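You operate a simulated robot arm through the tools that you are given. There is no shell and no other tool. Be economical: measure what you need, move in short steps, check, and stop when the job is done.

The job below is to be done with a simulated robot arm. You get a single attempt, and the scene is never put back.

## Task
Put things in order on the long bench top. At the end: the pink drive (marked "THIRD") stands on top of the clear cover; the brown profile cap is in the blue bowl; the purple drive (marked "QUARTER") stands where the pink drive stood; the grey profile cap stands where the purple drive stood; whatever was shut is shut again. Leave all else as you found it, and nothing knocked over.

Only the result counts: the job must be done as asked and must still hold three seconds after the hand-in. Knocking over, shifting, dropping, spilling or breaking anything else fails it. Lids that push on must go on centred and level and be pressed home; caps that screw on are set level and turned clockwise until they are tight.

## Robot
A 7-joint arm with a two-finger parallel gripper, fixed in place. Base frame: the origin is at the foot of the arm, x ahead of it, y to its left, z up; the work surface is at about z = 0. Lengths are in mm, angles in degrees, forces in N, time in s.
With the tool pointing down near the work surface it reaches from about 220 to 580 mm from the base axis. Its first joint turns from -66.0 to 66.0 degrees. Payload 2.5 kg.
The TCP is the grasp point between the finger pads, 23 mm short of the fingertips. In the tool frame z runs along the fingers and y along their closing line. The gripper opens to 94 mm. The fingers are 38 mm wide and 10 mm thick; the gripper's body (54 by 96 mm) begins 39 mm behind the TCP.
Orientation is told as [roll, pitch, yaw] about the base's x, y, z axes, in that order, counted from this pose: with the fingers straight down and closing along the base's y, the tool's x points along the base's -x, its y along +y and its z along -z.

## Interface
- The arm moves only by the tool nudge_tool. Its arguments are lists of equal length, an entry for each row: "offset": the shift along the base's x, y, z in mm, a list of three; "rot": the turn, a rotation vector about the base's x, y, z in degrees, a list of three; "jaw": the opening in per cent of the stroke, from 0 (shut) to 100 (fully open). In form: {"offset": [[x, y, z], ...], "rot": [[ax, ay, az], ...], "jaw": [jaw, ...]}. A call has 1 to 12 rows; each row is the pose to reach, as a shift and turn from the pose commanded when the call began. Rows are played at 5 a second. More than 50 mm and 8.6 degrees between two rows, or a gripper value outside its range, and nothing of the call is played. A pose out of reach is approached as far as the arm can. The call stops where the force on the tool passes 40 N (or 10 N more than at its start, if that is more) or the arm is blocked; 0.2 s more then pass. The fingers move at their own pace (about 108 mm/s each) and stop on an object; they squeeze with about 37 N. The grip force told is the motor's: it shows also when the fingers shut on nothing. Time passes only in rows, and 0.2 s behind the last, so rows that repeat a pose let the fingers close. It gives the time, the measured TCP pose, the force on the tool (base axes), the opening and the grip force at its end, in the units of the frame above (readings bear some noise).
- Cameras (640 x 400 px; columns grow to the right, rows downward): "scene" is fixed at [91.7, -393.9, 545.3]; the picture's right is [0.97, -0.23, 0.00], its down [-0.13, -0.54, -0.84] and it looks along [0.19, 0.81, -0.55] (base axes); focal length 320 px, centre (320, 200). "wrist" rides on the gripper at [86, 16, -74] in the tool frame; the picture's right is [-0.18, 0.98, 0.00], its down [-0.58, -0.11, -0.81] and it looks along [-0.79, -0.15, 0.59] (tool axes); focal length 243 px, centre (320, 200). There is no depth. A picture from a camera that has moved, and an enlarged one, comes with that camera's place and axes in the base frame and with its lens.
- grab_frame(camera): a new picture of that camera. It takes no simulated time.
- zoom(camera, box): a new picture of the part [left, top, right, bottom] of that camera's present view, enlarged. It takes no simulated time.
- finish_job(): hands the job in; it is judged then, once.

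Work in short steps. Places have to be worked out from the pictures, the camera data and where the tool is seen: move nearer, look again, correct. Check each grasp and each placing, and mend what went wrong. You have 120 turns and 76 pictures in all, those below and enlarged ones among them. Open the gripper and draw the arm clear of the work before you hand the job in, unless the task says otherwise; then end with one line.

The tools are called after "Call:" as a command line: name --argument value ..., lists and objects as JSON in quotes. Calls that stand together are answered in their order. nudge_tool: Moves the arm, as the interface text tells. Its arguments: {"type":"object","properties":{"offset":{"type":"array"},"rot":{"type":"array"},"jaw":{"type":"array"}},"required":["offset","rot","jaw"]} The other tools are called the same way: grab_frame (camera) takes a picture; zoom (camera, box) takes an enlarged picture of a part of a camera's view; finish_job () hands the job in.

At the start:

```text
t: 0.0
ee_pos: [361.7, 15.6, 256.6]
tool_rot: [0.0, 0.0, 0.0]
force: [0.3, 0.2, -0.6]
grip_width: 93.8
grip_force: 0.1
```

scene: 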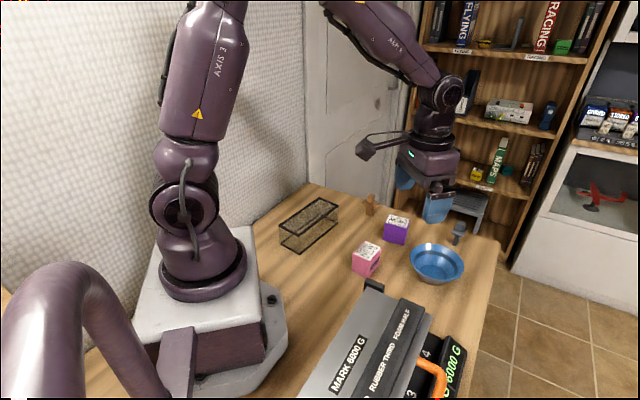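
wrist: 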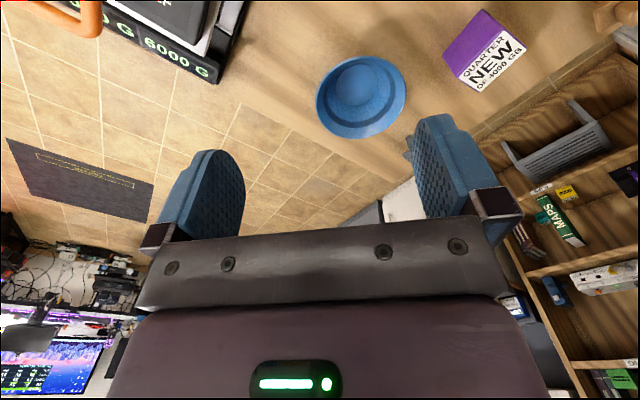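

I start with enlarged views of the work area to find the items.

Call:
zoom --camera "scene" --box '[260, 170, 420, 290]'

Call:
zoom --camera "scene" --box '[340, 180, 500, 300]'

Call:
zoom --camera "scene" --box '[280, 260, 520, 400]'

```text
3.33 times, centred on (340, 230) of scene
camera zoom: at [91.7, -393.9, 545.3], right [0.97, -0.23, 0.0], down [-0.13, -0.54, -0.84], along [0.19, 0.81, -0.55], focal length 1068 px, centre (253, 100)
```

zoom: 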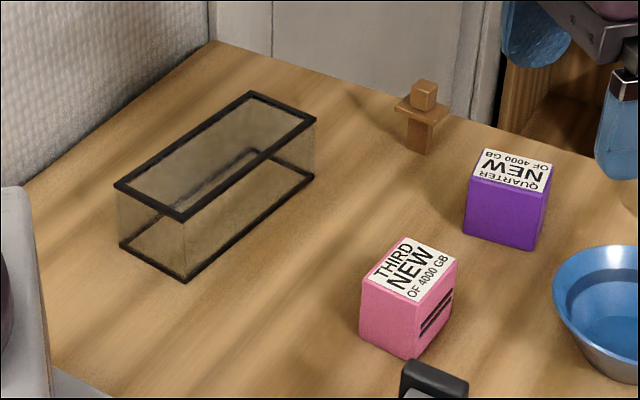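

```text
3.33 times, centred on (420, 240) of scene
camera zoom: at [91.7, -393.9, 545.3], right [0.97, -0.23, 0.0], down [-0.13, -0.54, -0.84], along [0.19, 0.81, -0.55], focal length 1068 px, centre (-13, 67)
```

zoom: 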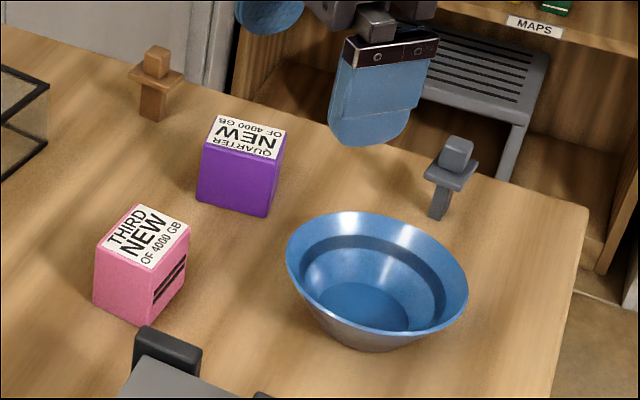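

```text
2.67 times, centred on (400, 330) of scene
camera zoom: at [91.7, -393.9, 545.3], right [0.97, -0.23, 0.0], down [-0.13, -0.54, -0.84], along [0.19, 0.81, -0.55], focal length 855 px, centre (107, -147)
```

zoom: 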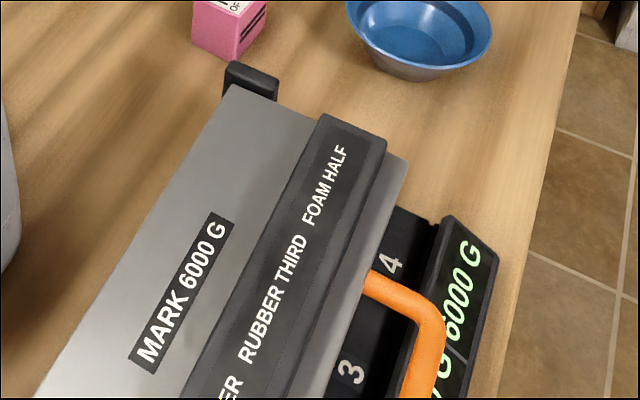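

Rough estimates (mm): pink about (324,113), purple about (436,198), brown cap about (405,306), grey cap about (571,133), bowl about (462,49). The cover is about 163×66 at (221,264), 62 high. I move left at height for wrist views to refine these.

Call:
nudge_tool --offset '[[-16, 35, 10], [-32, 70, 20], [-46, 100, 30]]' --rot '[[0, 0, 0], [0, 0, 0], [0, 0, 0]]' --jaw '[100, 100, 100]'

Call:
grab_frame --camera "wrist"

```text
t: 0.8
ee_pos: [316.5, 115.5, 287.5]
tool_rot: [0.0, 0.0, 0.0]
force: [0.0, 1.3, -0.1]
grip_width: 94.6
grip_force: 0.1
```

```text
70 pictures are left
camera wrist: at [231.1, 131.8, 361.4], right [0.18, 0.98, 0.0], down [0.58, -0.11, 0.81], along [0.79, -0.15, -0.59], focal length 243 px, centre (320, 200)
```

wrist: 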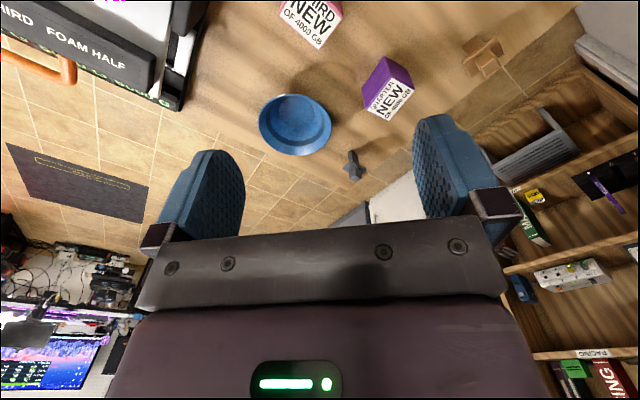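

All small objects are in view. I enlarge the wrist view to get precise positions.

Call:
zoom --camera "wrist" --box '[240, 0, 432, 120]'

Call:
zoom --camera "wrist" --box '[340, 20, 532, 140]'

Call:
zoom --camera "wrist" --box '[240, 75, 400, 195]'

```text
3.33 times, centred on (336, 60) of wrist
camera zoom: at [231.1, 131.8, 361.4], right [0.18, 0.98, 0.0], down [0.58, -0.11, 0.81], along [0.79, -0.15, -0.59], focal length 809 px, centre (267, 667)
```

zoom: 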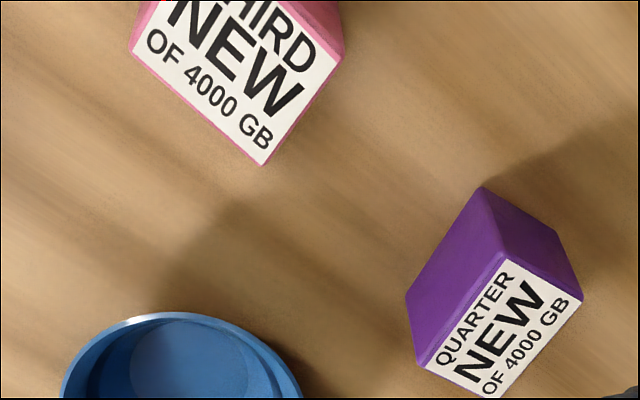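

```text
3.33 times, centred on (436, 80) of wrist
camera zoom: at [231.1, 131.8, 361.4], right [0.18, 0.98, 0.0], down [0.58, -0.11, 0.81], along [0.79, -0.15, -0.59], focal length 809 px, centre (-67, 600)
```

zoom: 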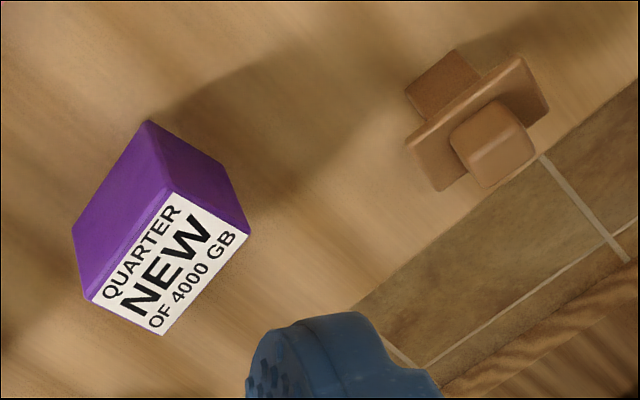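

```text
3.33 times, centred on (320, 135) of wrist
camera zoom: at [231.1, 131.8, 361.4], right [0.18, 0.98, 0.0], down [0.58, -0.11, 0.81], along [0.79, -0.15, -0.59], focal length 809 px, centre (320, 417)
```

zoom: 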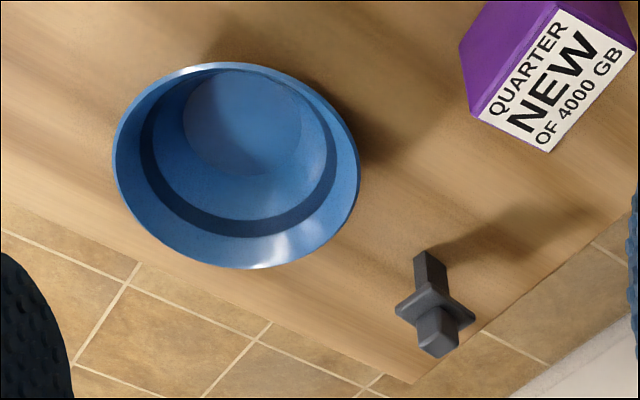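

Purple: about 53×42×53 at (434,193), long axis about -36°. Pink: about (321,109), long axis about 38°. I yaw 38° over pink and descend to z≈170 for a closer look.

Call:
nudge_tool --offset '[[1, -1, -20], [2, -2, -40], [3, -4, -60], [4, -5, -90], [4, -6, -117]]' --rot '[[0, 0, 7.6], [0, 0, 15.2], [0, 0, 22.8], [0, 0, 30.4], [0, 0, 38]]' --jaw '[100, 100, 100, 100, 100]'

Call:
grab_frame --camera "wrist"

Call:
zoom --camera "scene" --box '[280, 170, 520, 320]'

```text
t: 2.0
ee_pos: [319.5, 110.5, 166.9]
tool_rot: [0.0, 0.0, 38.1]
force: [0.0, 0.1, 0.1]
grip_width: 94.2
grip_force: 0.0
```

```text
66 pictures are left
camera wrist: at [241.6, 68.7, 241.9], right [-0.46, 0.89, 0.0], down [0.52, 0.27, 0.81], along [0.71, 0.37, -0.59], focal length 243 px, centre (320, 200)
```

wrist: 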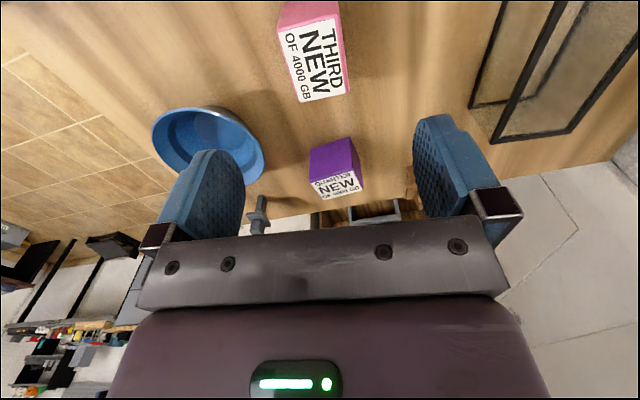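

```text
2.67 times, centred on (400, 245) of scene
camera zoom: at [91.7, -393.9, 545.3], right [0.97, -0.23, 0.0], down [-0.13, -0.54, -0.84], along [0.19, 0.81, -0.55], focal length 855 px, centre (107, 80)
```

zoom: 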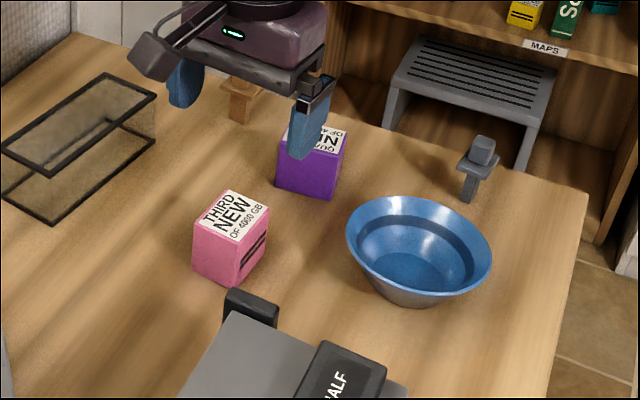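

From this view pink is centred at about (319.7,105.7), yaw about 40.5°. I align, go down and grip at z≈33.

Call:
nudge_tool --offset '[[0, -4.5, -30], [0, -4.5, -70], [0, -4.5, -110], [0, -4.5, -134], [0, -4.5, -134], [0, -4.5, -134], [0, -4.5, -134], [0, -4.5, -134]]' --rot '[[0, 0, 2.5], [0, 0, 2.5], [0, 0, 2.5], [0, 0, 2.5], [0, 0, 2.5], [0, 0, 2.5], [0, 0, 2.5], [0, 0, 2.5]]' --jaw '[85, 85, 85, 85, 85, 0, 0, 0]'

Call:
zoom --camera "scene" --box '[280, 170, 520, 320]'

```text
t: 3.8
ee_pos: [318.7, 106.8, 35.5]
tool_rot: [0.0, 0.0, 40.6]
force: [0.2, 0.0, -0.8]
grip_width: 44.1
grip_force: 36.9
```

```text
2.67 times, centred on (400, 245) of scene
camera zoom: at [91.7, -393.9, 545.3], right [0.97, -0.23, 0.0], down [-0.13, -0.54, -0.84], along [0.19, 0.81, -0.55], focal length 855 px, centre (107, 80)
```

zoom: 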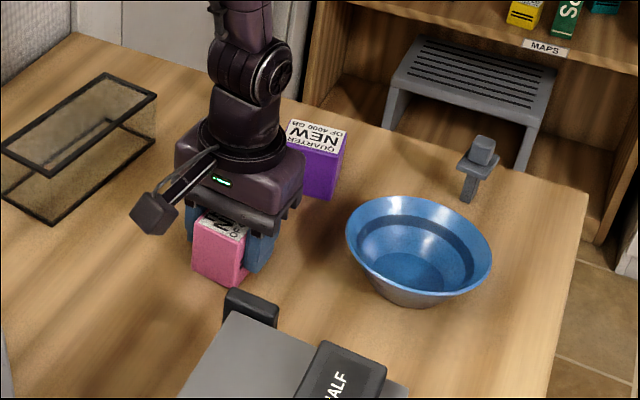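

Pink is gripped at a width of 44. I lift it straight up, move part of the way towards the cover, and measure the cover.

Call:
nudge_tool --offset '[[0, 0, 10], [0, 0, 50], [0, 0, 100], [0, 0, 150], [-20, 35, 160], [-40, 70, 160]]' --rot '[[0, 0, 0], [0, 0, 0], [0, 0, 0], [0, 0, 0], [0, 0, 0], [0, 0, 0]]' --jaw '[0, 0, 0, 0, 0, 0]'

Call:
grab_frame --camera "wrist"

Call:
zoom --camera "scene" --box '[270, 180, 366, 260]'

```text
t: 5.2
ee_pos: [278.8, 175.9, 197.2]
tool_rot: [0.0, 0.0, 40.3]
force: [-0.9, 0.3, 0.6]
grip_width: 0.0
grip_force: 37.1
```

```text
63 pictures are left
camera wrist: at [202.5, 131.6, 271.6], right [-0.5, 0.87, 0.0], down [0.51, 0.29, 0.81], along [0.7, 0.4, -0.59], focal length 243 px, centre (320, 200)
```

wrist: 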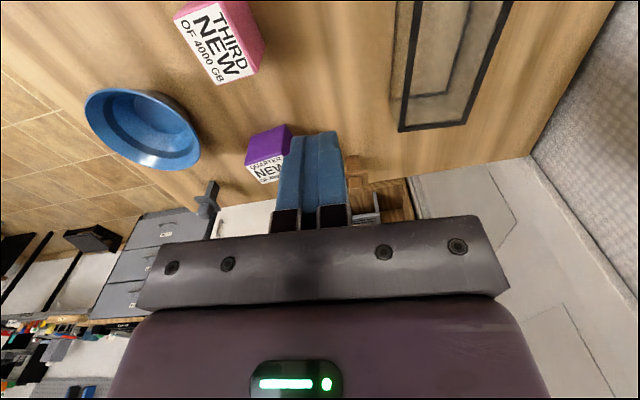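

```text
5.00 times, centred on (318, 220) of scene
camera zoom: at [91.7, -393.9, 545.3], right [0.97, -0.23, 0.0], down [-0.13, -0.54, -0.84], along [0.19, 0.81, -0.55], focal length 1603 px, centre (330, 100)
```

zoom: 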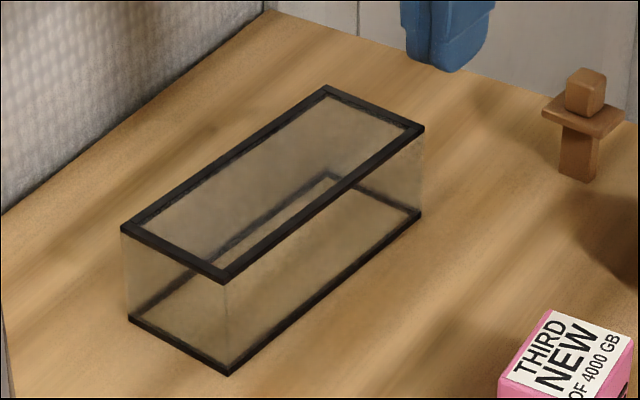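

The jaws are shut on nothing: pink slipped out of the grip during the lift. I check whether it moved, using the same view as at the start.

Call:
zoom --camera "scene" --box '[340, 180, 500, 300]'

Call:
zoom --camera "wrist" --box '[80, 0, 320, 150]'

```text
3.33 times, centred on (420, 240) of scene
camera zoom: at [91.7, -393.9, 545.3], right [0.97, -0.23, 0.0], down [-0.13, -0.54, -0.84], along [0.19, 0.81, -0.55], focal length 1068 px, centre (-13, 67)
```

zoom: 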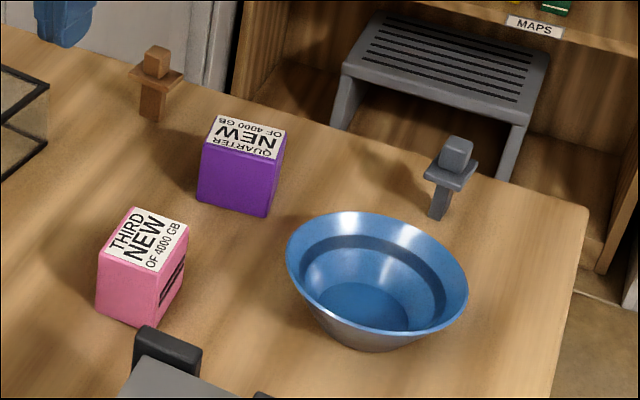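

```text
2.67 times, centred on (200, 75) of wrist
camera zoom: at [202.5, 131.6, 271.6], right [-0.5, 0.87, 0.0], down [0.51, 0.29, 0.81], along [0.7, 0.4, -0.59], focal length 647 px, centre (640, 533)
```

zoom: 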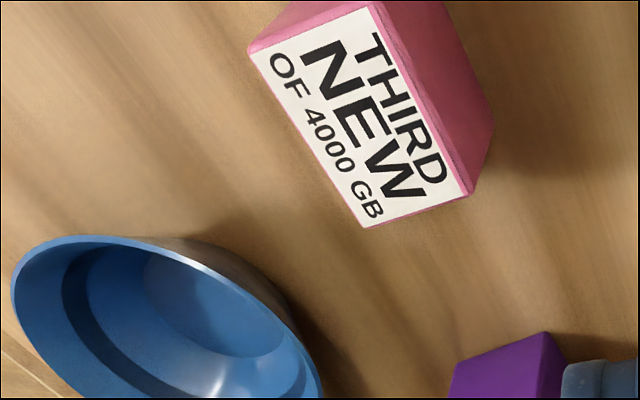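

Pink is still upright at its place, turned only a few degrees. I go back to the earlier viewpoint above it to compare directly.

Call:
nudge_tool --offset '[[14, -24, 0], [28, -48, -10], [40, -70, -25]]' --rot '[[0, 0, 0], [0, 0, 0], [0, 0, 0]]' --jaw '[50, 100, 100]'

Call:
zoom --camera "wrist" --box '[220, 0, 412, 120]'

```text
t: 6.0
ee_pos: [319.7, 104.7, 170.3]
tool_rot: [0.0, -0.1, 40.6]
force: [-0.7, 0.7, 0.6]
grip_width: 94.0
grip_force: 0.1
```

```text
3.33 times, centred on (316, 60) of wrist
camera zoom: at [243.3, 59.5, 245.9], right [-0.5, 0.87, 0.0], down [0.51, 0.3, 0.81], along [0.7, 0.4, -0.59], focal length 809 px, centre (333, 667)
```

zoom: 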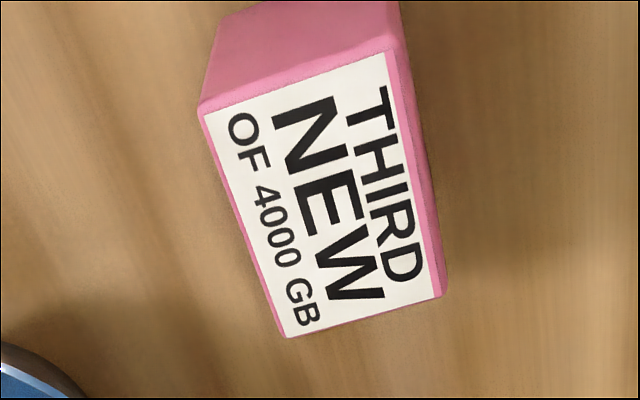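

Pink now reads about (319.3,103), yaw about 45°. I regrip lower (z≈28) at that angle and test with a small, slow lift.

Call:
nudge_tool --offset '[[-0.4, -1.7, -40], [-0.4, -1.7, -80], [-0.4, -1.7, -120], [-0.4, -1.7, -142], [-0.4, -1.7, -142], [-0.4, -1.7, -142], [-0.4, -1.7, -142], [-0.4, -1.7, -142], [-0.4, -1.7, -142]]' --rot '[[0, 0, 4.5], [0, 0, 4.5], [0, 0, 4.5], [0, 0, 4.5], [0, 0, 4.5], [0, 0, 4.5], [0, 0, 4.5], [0, 0, 4.5], [0, 0, 4.5]]' --jaw '[85, 85, 85, 85, 85, 0, 0, 0, 0]'

Call:
nudge_tool --offset '[[0, 0, 2], [0, 0, 4]]' --rot '[[0, 0, 0], [0, 0, 0]]' --jaw '[0, 0]'

```text
t: 8.0
ee_pos: [320.2, 102.6, 30.2]
tool_rot: [-0.1, 0.0, 45.1]
force: [0.7, -1.1, -0.7]
grip_width: 43.6
grip_force: 36.5
```

```text
t: 8.6
ee_pos: [318.4, 104.0, 33.8]
tool_rot: [0.0, 0.1, 45.1]
force: [-0.3, 0.4, -1.6]
grip_width: 43.8
grip_force: 36.8
```

The width holds at about 43.7. I lift slowly and watch the force and width.

Call:
nudge_tool --offset '[[0, 0, 4], [0, 0, 8], [0, 0, 12]]' --rot '[[0, 0, 0], [0, 0, 0], [0, 0, 0]]' --jaw '[0, 0, 0]'

Call:
zoom --camera "scene" --box '[340, 180, 500, 300]'

```text
t: 9.4
ee_pos: [318.4, 103.1, 44.3]
tool_rot: [-0.1, 0.0, 45.0]
force: [0.4, 0.0, -1.7]
grip_width: 43.7
grip_force: 37.2
```

```text
3.33 times, centred on (420, 240) of scene
camera zoom: at [91.7, -393.9, 545.3], right [0.97, -0.23, 0.0], down [-0.13, -0.54, -0.84], along [0.19, 0.81, -0.55], focal length 1068 px, centre (-13, 67)
```

zoom: 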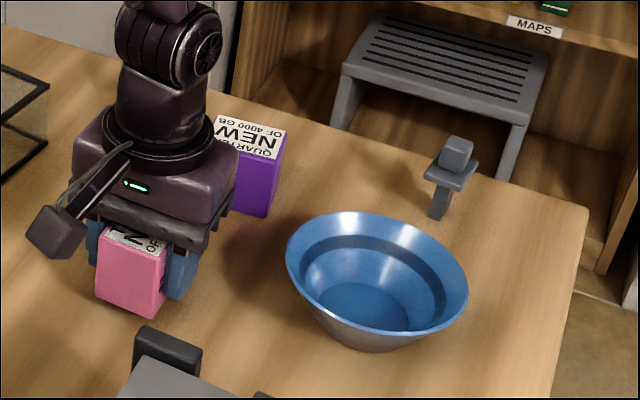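

It appears lifted, with the force about 1–2 N. I check the held block in the wrist view.

Call:
grab_frame --camera "wrist"

```text
57 pictures are left
camera wrist: at [246.2, 53.4, 119.0], right [-0.56, 0.83, 0.0], down [0.49, 0.33, 0.81], along [0.67, 0.46, -0.59], focal length 243 px, centre (320, 200)
```

wrist: 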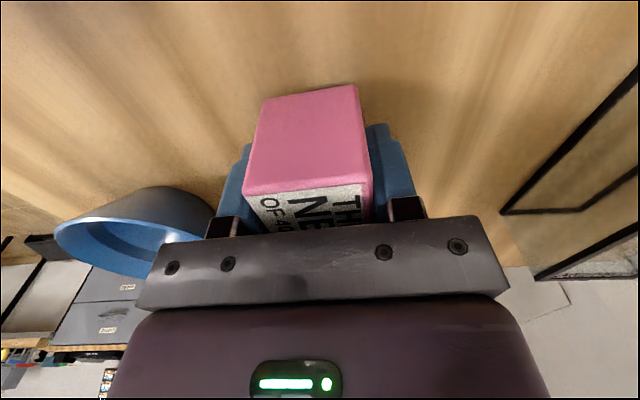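

Pink is held square and off the bench. I lift further at a gentle pace.

Call:
nudge_tool --offset '[[0, 0, 10], [0, 0, 25], [0, 0, 40], [0, 0, 55], [0, 0, 70], [0, 0, 85], [0, 0, 100], [0, 0, 112]]' --rot '[[0, 0, 0], [0, 0, 0], [0, 0, 0], [0, 0, 0], [0, 0, 0], [0, 0, 0], [0, 0, 0], [0, 0, 0]]' --jaw '[0, 0, 0, 0, 0, 0, 0, 0]'

Call:
grab_frame --camera "wrist"

```text
t: 11.2
ee_pos: [317.4, 104.2, 156.2]
tool_rot: [0.0, 0.0, 45.0]
force: [-0.2, -0.6, -2.2]
grip_width: 43.8
grip_force: 36.8
```

```text
56 pictures are left
camera wrist: at [246.5, 53.8, 231.5], right [-0.56, 0.83, 0.0], down [0.49, 0.33, 0.81], along [0.66, 0.46, -0.59], focal length 243 px, centre (320, 200)
```

wrist: 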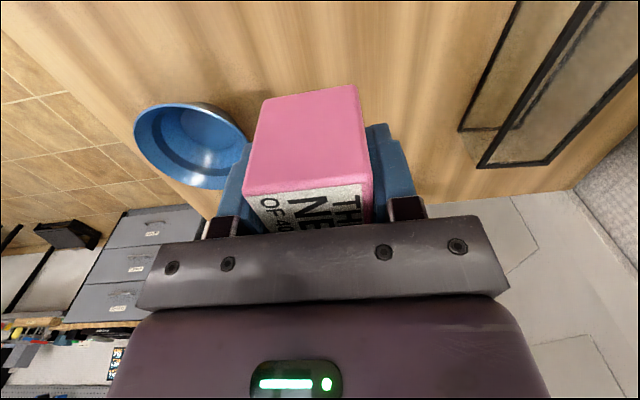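

Pink is held firmly. The cover top is centred at about (220,261), long axis 39°, z≈62, and both cameras agree within 3 mm. I carry pink above it.

Call:
nudge_tool --offset '[[-10, 16, 10], [-22, 36, 15], [-36, 58, 15], [-50, 80, 15], [-64, 103, 15], [-78, 126, 15], [-90, 146, 15], [-98, 158, 15]]' --rot '[[0, 0, -1], [0, 0, -2], [0, 0, -3], [0, 0, -4], [0, 0, -5], [0, 0, -6], [0, 0, -6], [0, 0, -6]]' --jaw '[0, 0, 0, 0, 0, 0, 0, 0]'

Call:
zoom --camera "scene" --box '[260, 130, 420, 250]'

Call:
grab_frame --camera "wrist"

```text
t: 13.0
ee_pos: [220.0, 262.1, 172.6]
tool_rot: [-0.1, -0.1, 39.1]
force: [0.8, -0.5, -2.0]
grip_width: 43.9
grip_force: 37.6
```

```text
3.33 times, centred on (340, 190) of scene
camera zoom: at [91.7, -393.9, 545.3], right [0.97, -0.23, 0.0], down [-0.13, -0.54, -0.84], along [0.19, 0.81, -0.55], focal length 1068 px, centre (253, 233)
```

zoom: 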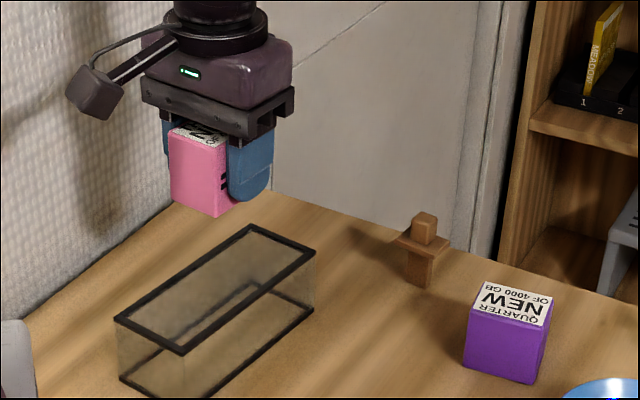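

```text
54 pictures are left
camera wrist: at [143.5, 219.7, 246.7], right [-0.47, 0.88, 0.0], down [0.52, 0.28, 0.81], along [0.71, 0.38, -0.59], focal length 243 px, centre (320, 200)
```

wrist: 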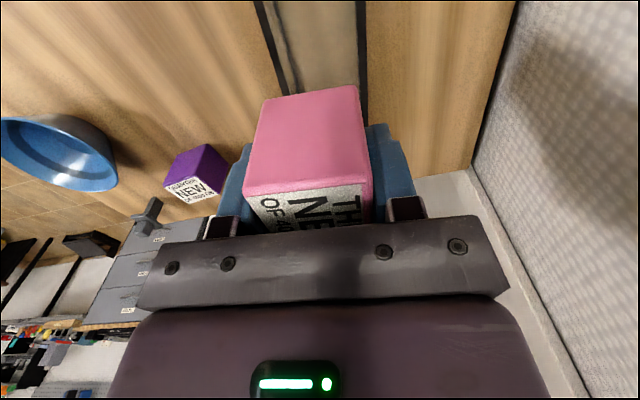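

Well aligned. I lower to about 10 mm above the cover and look.

Call:
nudge_tool --offset '[[0, 0, -15], [0, 0, -30], [0, 0, -45], [0, 0, -60], [0, 0, -68]]' --rot '[[0, 0, 0], [0, 0, 0], [0, 0, 0], [0, 0, 0], [0, 0, 0]]' --jaw '[0, 0, 0, 0, 0]'

Call:
zoom --camera "scene" --box '[270, 180, 366, 260]'

```text
t: 14.2
ee_pos: [222.0, 261.9, 103.8]
tool_rot: [-0.1, 0.0, 39.0]
force: [-0.1, -0.4, -1.2]
grip_width: 43.8
grip_force: 36.8
```

```text
5.00 times, centred on (318, 220) of scene
camera zoom: at [91.7, -393.9, 545.3], right [0.97, -0.23, 0.0], down [-0.13, -0.54, -0.84], along [0.19, 0.81, -0.55], focal length 1603 px, centre (330, 100)
```

zoom: 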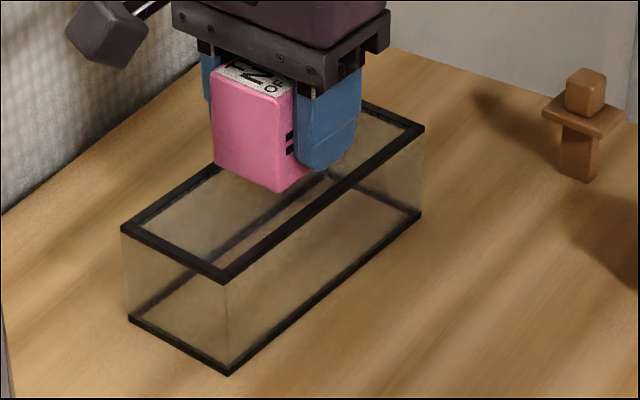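

About 10 mm to go. I lower in small steps until contact, shifting 1–2 mm toward the middle.

Call:
nudge_tool --offset '[[1, -1.5, -3], [1, -1.5, -5], [1, -1.5, -7], [1, -1.5, -8], [1, -1.5, -9]]' --rot '[[0, 0, 0], [0, 0, 0], [0, 0, 0], [0, 0, 0], [0, 0, 0]]' --jaw '[0, 0, 0, 0, 0]'

Call:
zoom --camera "scene" --box '[270, 180, 366, 260]'

```text
t: 15.4
ee_pos: [222.7, 258.1, 94.1]
tool_rot: [0.0, 0.0, 39.1]
force: [1.0, -0.5, -1.4]
grip_width: 43.9
grip_force: 36.7
```

```text
5.00 times, centred on (318, 220) of scene
camera zoom: at [91.7, -393.9, 545.3], right [0.97, -0.23, 0.0], down [-0.13, -0.54, -0.84], along [0.19, 0.81, -0.55], focal length 1603 px, centre (330, 100)
```

zoom: 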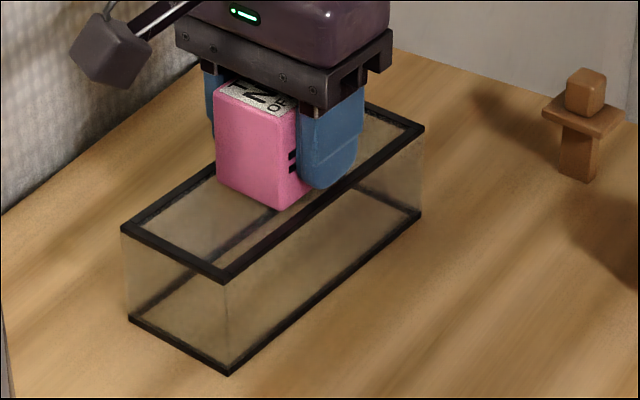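

No contact yet. I continue in 1 mm steps.

Call:
nudge_tool --offset '[[0, 0, -1], [0, 0, -2], [0, 0, -3], [0, 0, -4]]' --rot '[[0, 0, 0], [0, 0, 0], [0, 0, 0], [0, 0, 0]]' --jaw '[0, 0, 0, 0]'

```text
t: 16.4
ee_pos: [221.7, 261.1, 91.3]
tool_rot: [-0.1, -0.1, 39.0]
force: [-8.1, -5.2, 28.3]
grip_width: 43.9
grip_force: 37.3
```

Contact at about z≈92 (28 N). I ease up 1.5 mm, then open and check.

Call:
nudge_tool --offset '[[0, 0, 1.5], [0, 0, 1.5], [0, 0, 1.5]]' --rot '[[0, 0, 0], [0, 0, 0], [0, 0, 0]]' --jaw '[0, 0, 0]'

Call:
zoom --camera "scene" --box '[270, 180, 366, 260]'

```text
t: 17.2
ee_pos: [221.3, 258.8, 92.7]
tool_rot: [0.0, 0.0, 39.0]
force: [-0.2, 0.5, -2.5]
grip_width: 43.7
grip_force: 37.3
```

```text
5.00 times, centred on (318, 220) of scene
camera zoom: at [91.7, -393.9, 545.3], right [0.97, -0.23, 0.0], down [-0.13, -0.54, -0.84], along [0.19, 0.81, -0.55], focal length 1603 px, centre (330, 100)
```

zoom: 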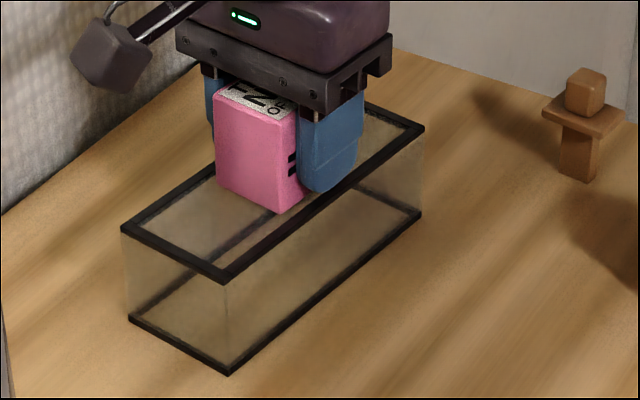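

Clear by about 1 mm, and the cover hasn't moved. I release and rise.

Call:
nudge_tool --offset '[[0, 0, -0.8], [0, 0, -0.8], [0, 0, -0.8], [0, 0, -0.8], [0, 0, 10], [0, 0, 40], [0, 0, 85]]' --rot '[[0, 0, 0], [0, 0, 0], [0, 0, 0], [0, 0, 0], [0, 0, 0], [0, 0, 0], [0, 0, 0]]' --jaw '[0, 0, 80, 80, 80, 80, 80]'

Call:
zoom --camera "scene" --box '[270, 180, 366, 260]'

```text
t: 18.8
ee_pos: [219.6, 259.6, 177.1]
tool_rot: [-0.1, -0.1, 39.1]
force: [0.7, -0.4, -0.3]
grip_width: 75.4
grip_force: 0.1
```

```text
5.00 times, centred on (318, 220) of scene
camera zoom: at [91.8, -393.9, 545.3], right [0.97, -0.23, 0.0], down [-0.13, -0.54, -0.84], along [0.19, 0.81, -0.55], focal length 1603 px, centre (330, 100)
```

zoom: 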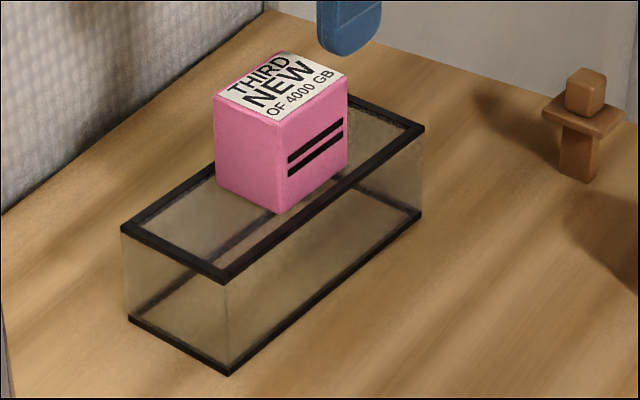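

Pink stands well on the cover. Now I go over purple at about (434,193) with yaw -37°, at height, and look.

Call:
nudge_tool --offset '[[21, -7, 8], [43, -14, 8], [64, -20, 8], [86, -27, 8], [107, -33, 8], [128, -40, 8], [150, -47, 8], [171, -54, 5], [193, -60, 0], [214, -67, -7]]' --rot '[[0, 0, -7.6], [0, 0, -15.2], [0, 0, -22.8], [0, 0, -30.4], [0, 0, -38], [0, 0, -45.6], [0, 0, -53.2], [0, 0, -60.8], [0, 0, -68.4], [0, 0, -76]]' --jaw '[100, 100, 100, 100, 100, 100, 100, 100, 100, 100]'

Call:
zoom --camera "wrist" --box '[220, 0, 412, 120]'

```text
t: 21.0
ee_pos: [434.4, 194.4, 170.7]
tool_rot: [0.0, 0.1, -37.0]
force: [0.4, -0.3, 0.0]
grip_width: 94.0
grip_force: 0.2
```

```text
3.33 times, centred on (316, 60) of wrist
camera zoom: at [376.2, 259.2, 245.3], right [0.74, 0.67, 0.0], down [0.4, -0.44, 0.81], along [0.54, -0.6, -0.59], focal length 809 px, centre (333, 667)
```

zoom: 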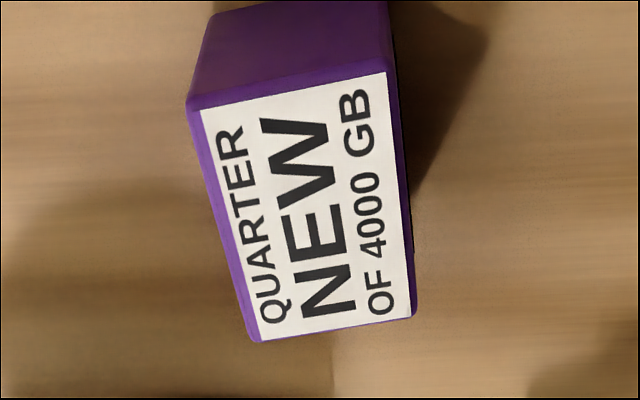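

Purple is at about (432.8,190), yaw -37.6°. I align, descend to z≈29 and grip.

Call:
nudge_tool --offset '[[-1.5, -3.5, -40], [-1.5, -3.5, -80], [-1.5, -3.5, -120], [-1.5, -3.5, -141], [-1.5, -3.5, -141], [-1.5, -3.5, -141], [-1.5, -3.5, -141], [-1.5, -3.5, -141], [-1.5, -3.5, -138], [-1.5, -3.5, -133]]' --rot '[[0, 0, -0.6], [0, 0, -0.6], [0, 0, -0.6], [0, 0, -0.6], [0, 0, -0.6], [0, 0, -0.6], [0, 0, -0.6], [0, 0, -0.6], [0, 0, -0.6], [0, 0, -0.6]]' --jaw '[85, 85, 85, 85, 85, 0, 0, 0, 0, 0]'

Call:
grab_frame --camera "wrist"

```text
t: 23.2
ee_pos: [434.5, 188.7, 36.3]
tool_rot: [-0.1, 0.0, -37.8]
force: [0.4, 0.2, -1.3]
grip_width: 44.1
grip_force: 37.1
```

```text
48 pictures are left
camera wrist: at [376.9, 254.0, 110.6], right [0.75, 0.67, 0.0], down [0.39, -0.44, 0.81], along [0.54, -0.6, -0.59], focal length 243 px, centre (320, 200)
```

wrist: 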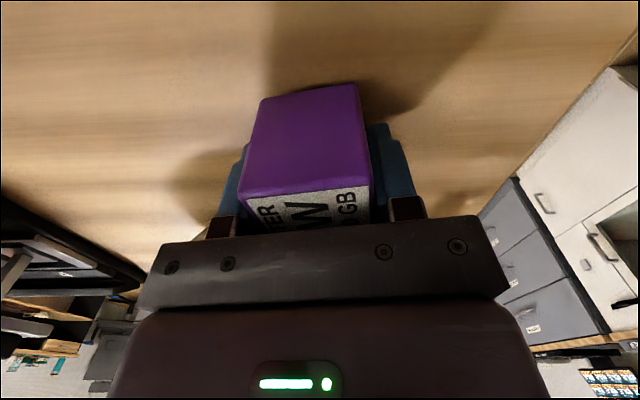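

Purple is held like pink was. I lift it gently.

Call:
nudge_tool --offset '[[0, 0, 8], [0, 0, 20], [0, 0, 35], [0, 0, 50], [0, 0, 65], [0, 0, 80], [0, 0, 92]]' --rot '[[0, 0, 0], [0, 0, 0], [0, 0, 0], [0, 0, 0], [0, 0, 0], [0, 0, 0], [0, 0, 0]]' --jaw '[0, 0, 0, 0, 0, 0, 0]'

```text
t: 24.8
ee_pos: [433.8, 191.9, 127.9]
tool_rot: [0.0, 0.0, -37.7]
force: [-1.4, -1.0, -1.1]
grip_width: 43.7
grip_force: 37.0
```

Still held. I carry it to pink's old place at (319.6,105.3), turning to yaw 40.5°.

Call:
nudge_tool --offset '[[-10, -7.5, 5], [-21, -15.5, 5], [-31, -23, 5], [-41, -30.5, 5], [-52, -38.5, 5], [-62, -46, 5], [-72, -54, 5], [-83, -62, 5], [-93, -69.5, 5], [-103, -77, 5], [-113.3, -84.5, 0]]' --rot '[[0, 0, 7.1], [0, 0, 14.2], [0, 0, 21.3], [0, 0, 28.4], [0, 0, 35.5], [0, 0, 42.6], [0, 0, 49.7], [0, 0, 56.8], [0, 0, 63.9], [0, 0, 71], [0, 0, 78.1]]' --jaw '[0, 0, 0, 0, 0, 0, 0, 0, 0, 0, 0]'

Call:
zoom --camera "scene" --box '[260, 170, 420, 290]'

```text
t: 27.2
ee_pos: [320.7, 108.8, 129.7]
tool_rot: [0.0, -0.1, 40.7]
force: [-0.3, 0.8, -1.5]
grip_width: 43.7
grip_force: 36.9
```

```text
3.33 times, centred on (340, 230) of scene
camera zoom: at [91.8, -393.9, 545.3], right [0.97, -0.23, 0.0], down [-0.13, -0.54, -0.84], along [0.19, 0.81, -0.55], focal length 1068 px, centre (253, 100)
```

zoom: 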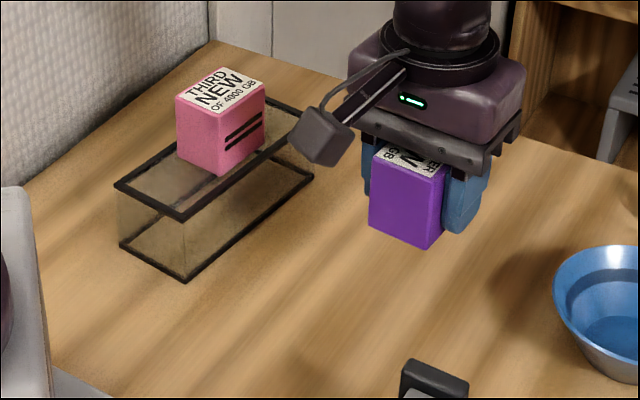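

All clear. I lower purple to a few mm above the bench.

Call:
nudge_tool --offset '[[0, 0, -20], [0, 0, -40], [0, 0, -60], [0, 0, -80], [0, 0, -92], [0, 0, -95]]' --rot '[[0, 0, 0], [0, 0, 0], [0, 0, 0], [0, 0, 0], [0, 0, 0], [0, 0, 0]]' --jaw '[0, 0, 0, 0, 0, 0]'

Call:
zoom --camera "scene" --box '[260, 170, 420, 290]'

```text
t: 28.6
ee_pos: [320.8, 104.8, 32.5]
tool_rot: [0.1, 0.0, 40.6]
force: [0.0, 0.6, -3.0]
grip_width: 43.7
grip_force: 36.9
```

```text
3.33 times, centred on (340, 230) of scene
camera zoom: at [91.7, -393.9, 545.3], right [0.97, -0.23, 0.0], down [-0.13, -0.54, -0.84], along [0.19, 0.81, -0.55], focal length 1068 px, centre (253, 100)
```

zoom: 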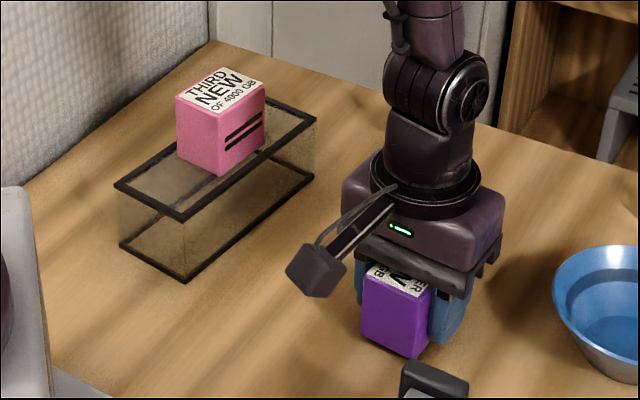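

It matches pink's old footprint. I lower to contact.

Call:
nudge_tool --offset '[[0.3, 0.9, -1.5], [0.3, 0.9, -3], [0.3, 0.9, -4], [0.3, 0.9, -5]]' --rot '[[0, 0, 0], [0, 0, 0], [0, 0, 0], [0, 0, 0]]' --jaw '[0, 0, 0, 0]'

```text
t: 29.6
ee_pos: [320.9, 105.1, 28.7]
tool_rot: [0.0, 0.0, 40.5]
force: [0.6, 0.0, -1.3]
grip_width: 43.9
grip_force: 36.6
```

No contact yet. I try another millimetre or so.

Call:
nudge_tool --offset '[[0, 0, -0.7], [0, 0, -1.4]]' --rot '[[0, 0, 0], [0, 0, 0]]' --jaw '[0, 0]'

```text
t: 30.2
ee_pos: [322.2, 105.5, 28.1]
tool_rot: [-0.1, 0.0, 40.5]
force: [-0.5, 0.0, -2.5]
grip_width: 43.9
grip_force: 36.9
```

Call:
nudge_tool --offset '[[0, 0, -0.7], [0, 0, -1.4]]' --rot '[[0, 0, 0], [0, 0, 0]]' --jaw '[0, 0]'

```text
t: 30.8
ee_pos: [320.8, 105.7, 26.8]
tool_rot: [0.0, 0.0, 40.4]
force: [-5.1, -2.4, 16.6]
grip_width: 43.8
grip_force: 37.2
```

The force is 16.6 N, so it's on the bench. I open, rise and check.

Call:
nudge_tool --offset '[[0, 0, 0.7], [0, 0, 0.7], [0, 0, 0.7], [0, 0, 0.7], [0, 0, 20], [0, 0, 60], [0, 0, 105], [0, 0, 150]]' --rot '[[0, 0, 0], [0, 0, 0], [0, 0, 0], [0, 0, 0], [0, 0, 0], [0, 0, 0], [0, 0, 0], [0, 0, 0]]' --jaw '[0, 80, 80, 80, 80, 80, 80, 80]'

Call:
zoom --camera "scene" --box '[340, 180, 500, 300]'

```text
t: 32.6
ee_pos: [320.0, 106.5, 176.1]
tool_rot: [0.0, 0.1, 40.5]
force: [0.3, 0.0, 0.0]
grip_width: 75.1
grip_force: 0.1
```

```text
3.33 times, centred on (420, 240) of scene
camera zoom: at [91.8, -393.9, 545.3], right [0.97, -0.23, 0.0], down [-0.13, -0.54, -0.84], along [0.19, 0.81, -0.55], focal length 1068 px, centre (-13, 67)
```

zoom: 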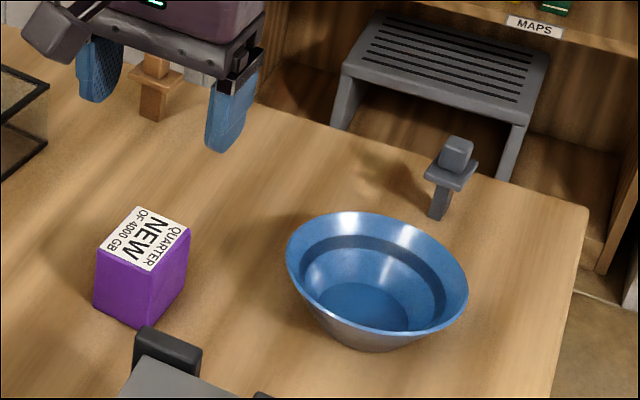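

Purple sits exactly on pink's old footprint. Next is the grey cap, at about (569,132) with its top at about z=70. I move closer to look at it.

Call:
nudge_tool --offset '[[32, 5, 10], [64, 8, 20], [96, 12, 25], [128, 16, 25], [160, 20, 25]]' --rot '[[0, 0, -8.1], [0, 0, -16.2], [0, 0, -24.3], [0, 0, -32.4], [0, 0, -40.5]]' --jaw '[80, 80, 80, 80, 80]'

Call:
grab_frame --camera "wrist"

Call:
zoom --camera "wrist" --box '[240, 40, 400, 140]'

Call:
zoom --camera "scene" --box '[430, 200, 494, 240]'

```text
t: 33.8
ee_pos: [481.2, 128.5, 200.5]
tool_rot: [-0.1, 0.0, -0.1]
force: [0.4, 0.2, -1.1]
grip_width: 75.1
grip_force: 0.1
```

```text
44 pictures are left
camera wrist: at [395.1, 143.6, 274.3], right [0.19, 0.98, 0.0], down [0.58, -0.11, 0.81], along [0.79, -0.15, -0.59], focal length 243 px, centre (320, 200)
```

wrist: 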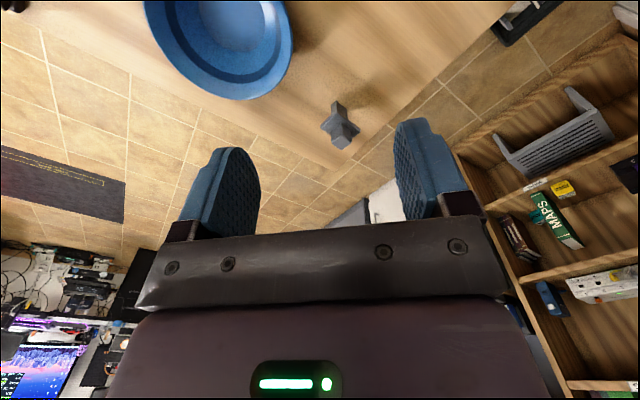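

```text
4.00 times, centred on (320, 90) of wrist
camera zoom: at [395.1, 143.6, 274.3], right [0.19, 0.98, 0.0], down [0.58, -0.11, 0.81], along [0.79, -0.15, -0.59], focal length 970 px, centre (320, 640)
```

zoom: 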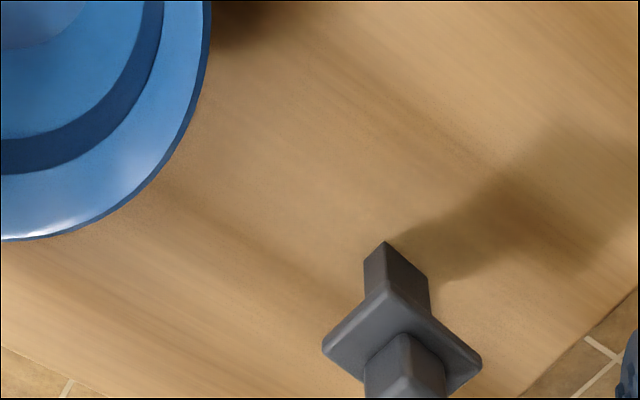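

```text
10.00 times, centred on (462, 220) of scene
camera zoom: at [91.7, -393.9, 545.3], right [0.97, -0.23, 0.0], down [-0.13, -0.54, -0.84], along [0.19, 0.81, -0.55], focal length 3205 px, centre (-1100, 0)
```

zoom: 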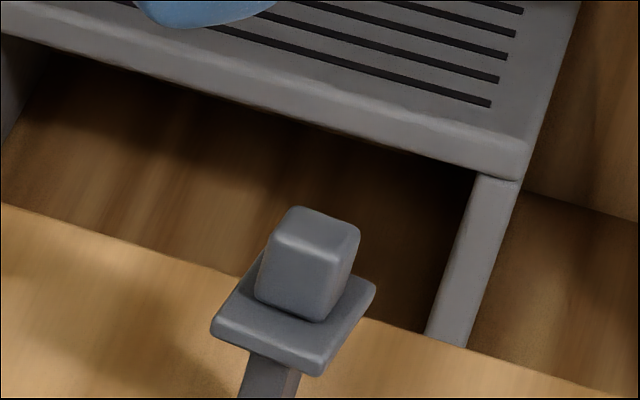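

The grey cap is centred at about (572,134) and its flange is 37×26 with the long axis at about 36°. The flange is at z≈44 and the knob rises to ~70. It is at the edge of reach, so I go above it at yaw 36° and see what the arm achieves.

Call:
nudge_tool --offset '[[18, 1, 0], [36, 3, 0], [54, 4, -10], [72, 5, -20], [92, 7, -35]]' --rot '[[0, 0, 7.2], [0, 0, 14.4], [0, 0, 21.6], [0, 0, 28.8], [0, 0, 36]]' --jaw '[65, 65, 65, 65, 65]'

Call:
zoom --camera "wrist" --box '[220, 0, 412, 120]'

```text
t: 35.0
ee_pos: [573.9, 132.6, 165.0]
tool_rot: [0.0, 0.0, 36.1]
force: [0.9, -0.3, -0.2]
grip_width: 61.0
grip_force: 0.0
```

```text
3.33 times, centred on (316, 60) of wrist
camera zoom: at [494.0, 94.7, 240.2], right [-0.43, 0.9, 0.0], down [0.53, 0.26, 0.81], along [0.73, 0.35, -0.59], focal length 809 px, centre (333, 667)
```

zoom: 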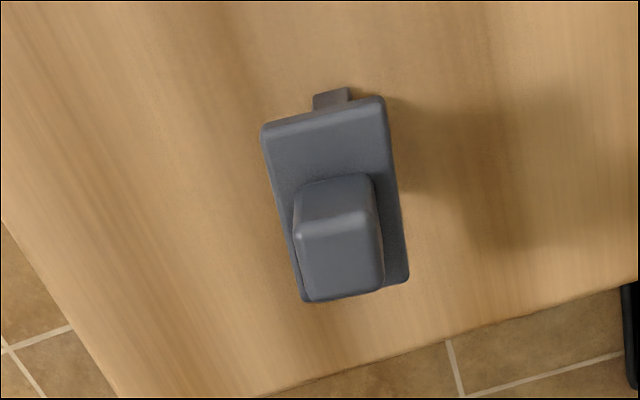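

The arm reaches here. The knob is about 16 mm wide at about (572,133.5), and the flange agrees. I descend so the tips stop just above the flange (TCP z≈71).

Call:
nudge_tool --offset '[[0, 0, -30], [0, 0, -60], [0, 0, -80], [0, 0, -92]]' --rot '[[0, 0, 0.3], [0, 0, 0.3], [0, 0, 0.3], [0, 0, 0.3]]' --jaw '[60, 60, 60, 60]'

Call:
grab_frame --camera "wrist"

Call:
zoom --camera "scene" --box '[420, 180, 516, 240]'

```text
t: 36.0
ee_pos: [573.6, 132.4, 74.3]
tool_rot: [0.0, 0.0, 36.3]
force: [0.5, 0.8, -0.2]
grip_width: 56.5
grip_force: 0.1
```

```text
40 pictures are left
camera wrist: at [495.3, 93.8, 149.0], right [-0.43, 0.9, 0.0], down [0.53, 0.26, 0.81], along [0.73, 0.35, -0.59], focal length 243 px, centre (320, 200)
```

wrist: 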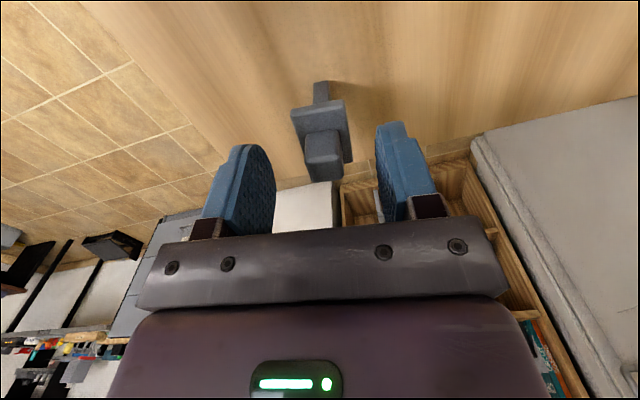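

```text
6.67 times, centred on (468, 210) of scene
camera zoom: at [91.7, -393.9, 545.3], right [0.97, -0.23, 0.0], down [-0.13, -0.54, -0.84], along [0.19, 0.81, -0.55], focal length 2137 px, centre (-667, 133)
```

zoom: 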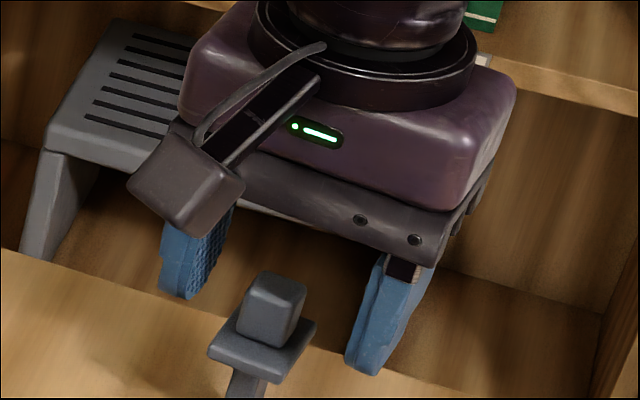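

The knob is centred between the fingers. I go down 3 mm and close.

Call:
nudge_tool --offset '[[0, 0, -2], [0, 0, -3], [0, 0, -3], [0, 0, -3], [0, 0, -3], [0, 0, -3]]' --rot '[[0, 0, 0], [0, 0, 0], [0, 0, 0], [0, 0, 0], [0, 0, 0], [0, 0, 0]]' --jaw '[60, 60, 0, 0, 0, 0]'

Call:
grab_frame --camera "wrist"

```text
t: 37.4
ee_pos: [573.1, 133.1, 71.4]
tool_rot: [0.0, 0.0, 36.3]
force: [-0.4, -0.3, 0.9]
grip_width: 17.0
grip_force: 36.9
```

```text
38 pictures are left
camera wrist: at [494.7, 94.1, 145.8], right [-0.43, 0.9, 0.0], down [0.53, 0.26, 0.81], along [0.73, 0.35, -0.59], focal length 243 px, centre (320, 200)
```

wrist: 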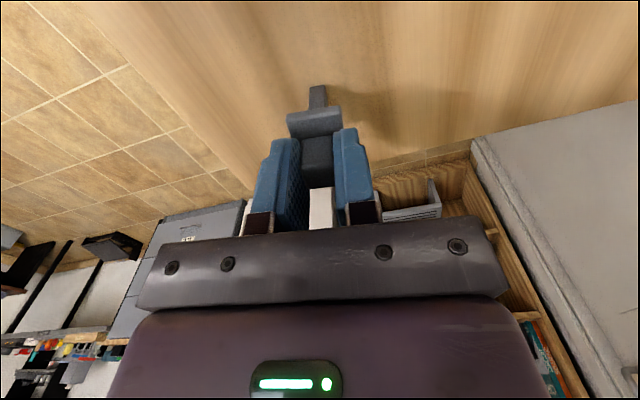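

Gripped at a width of 17. I lift slowly.

Call:
nudge_tool --offset '[[0, 0, 3], [0, 0, 10], [0, 0, 20], [0, 0, 35], [0, 0, 50], [0, 0, 65], [0, 0, 80]]' --rot '[[0, 0, 0], [0, 0, 0], [0, 0, 0], [0, 0, 0], [0, 0, 0], [0, 0, 0], [0, 0, 0]]' --jaw '[0, 0, 0, 0, 0, 0, 0]'

Call:
grab_frame --camera "wrist"

```text
t: 39.0
ee_pos: [572.6, 132.2, 152.1]
tool_rot: [-0.1, 0.0, 36.3]
force: [0.4, 0.1, -0.3]
grip_width: 16.7
grip_force: 37.3
```

```text
37 pictures are left
camera wrist: at [493.9, 95.1, 226.2], right [-0.43, 0.9, 0.0], down [0.53, 0.26, 0.81], along [0.73, 0.35, -0.59], focal length 243 px, centre (320, 200)
```

wrist: 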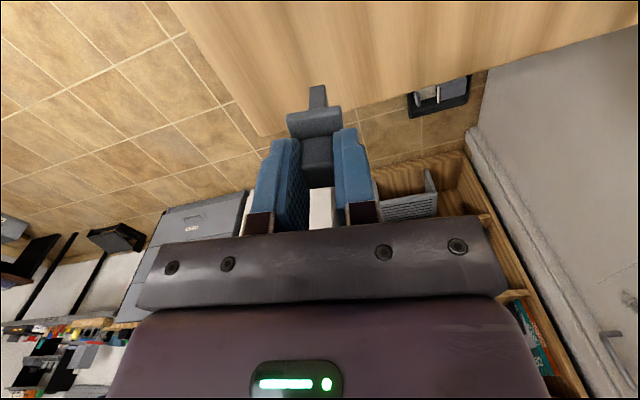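

Held and upright. I carry it to purple's old place at (432.8,190).

Call:
nudge_tool --offset '[[-20, 8, 0], [-40, 16, 0], [-60, 24, 0], [-80, 32, 0], [-100, 40, 0], [-120, 48.5, 0], [-140.2, 56, 0], [-140.2, 56, -30], [-140.2, 56, -60], [-140.2, 56, -70]]' --rot '[[0, 0, 0], [0, 0, 0], [0, 0, 0], [0, 0, 0], [0, 0, 0], [0, 0, 0], [0, 0, 0], [0, 0, 0], [0, 0, 0], [0, 0, 0]]' --jaw '[0, 0, 0, 0, 0, 0, 0, 0, 0, 0]'

Call:
zoom --camera "scene" --box '[340, 180, 500, 300]'

```text
t: 41.2
ee_pos: [432.9, 189.3, 81.4]
tool_rot: [0.0, 0.0, 36.3]
force: [0.6, -0.7, 0.6]
grip_width: 16.7
grip_force: 36.3
```

```text
3.33 times, centred on (420, 240) of scene
camera zoom: at [91.7, -393.9, 545.3], right [0.97, -0.23, 0.0], down [-0.13, -0.54, -0.84], along [0.19, 0.81, -0.55], focal length 1068 px, centre (-13, 67)
```

zoom: 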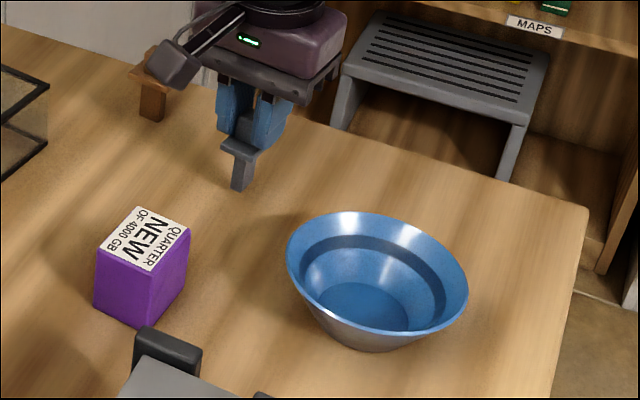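

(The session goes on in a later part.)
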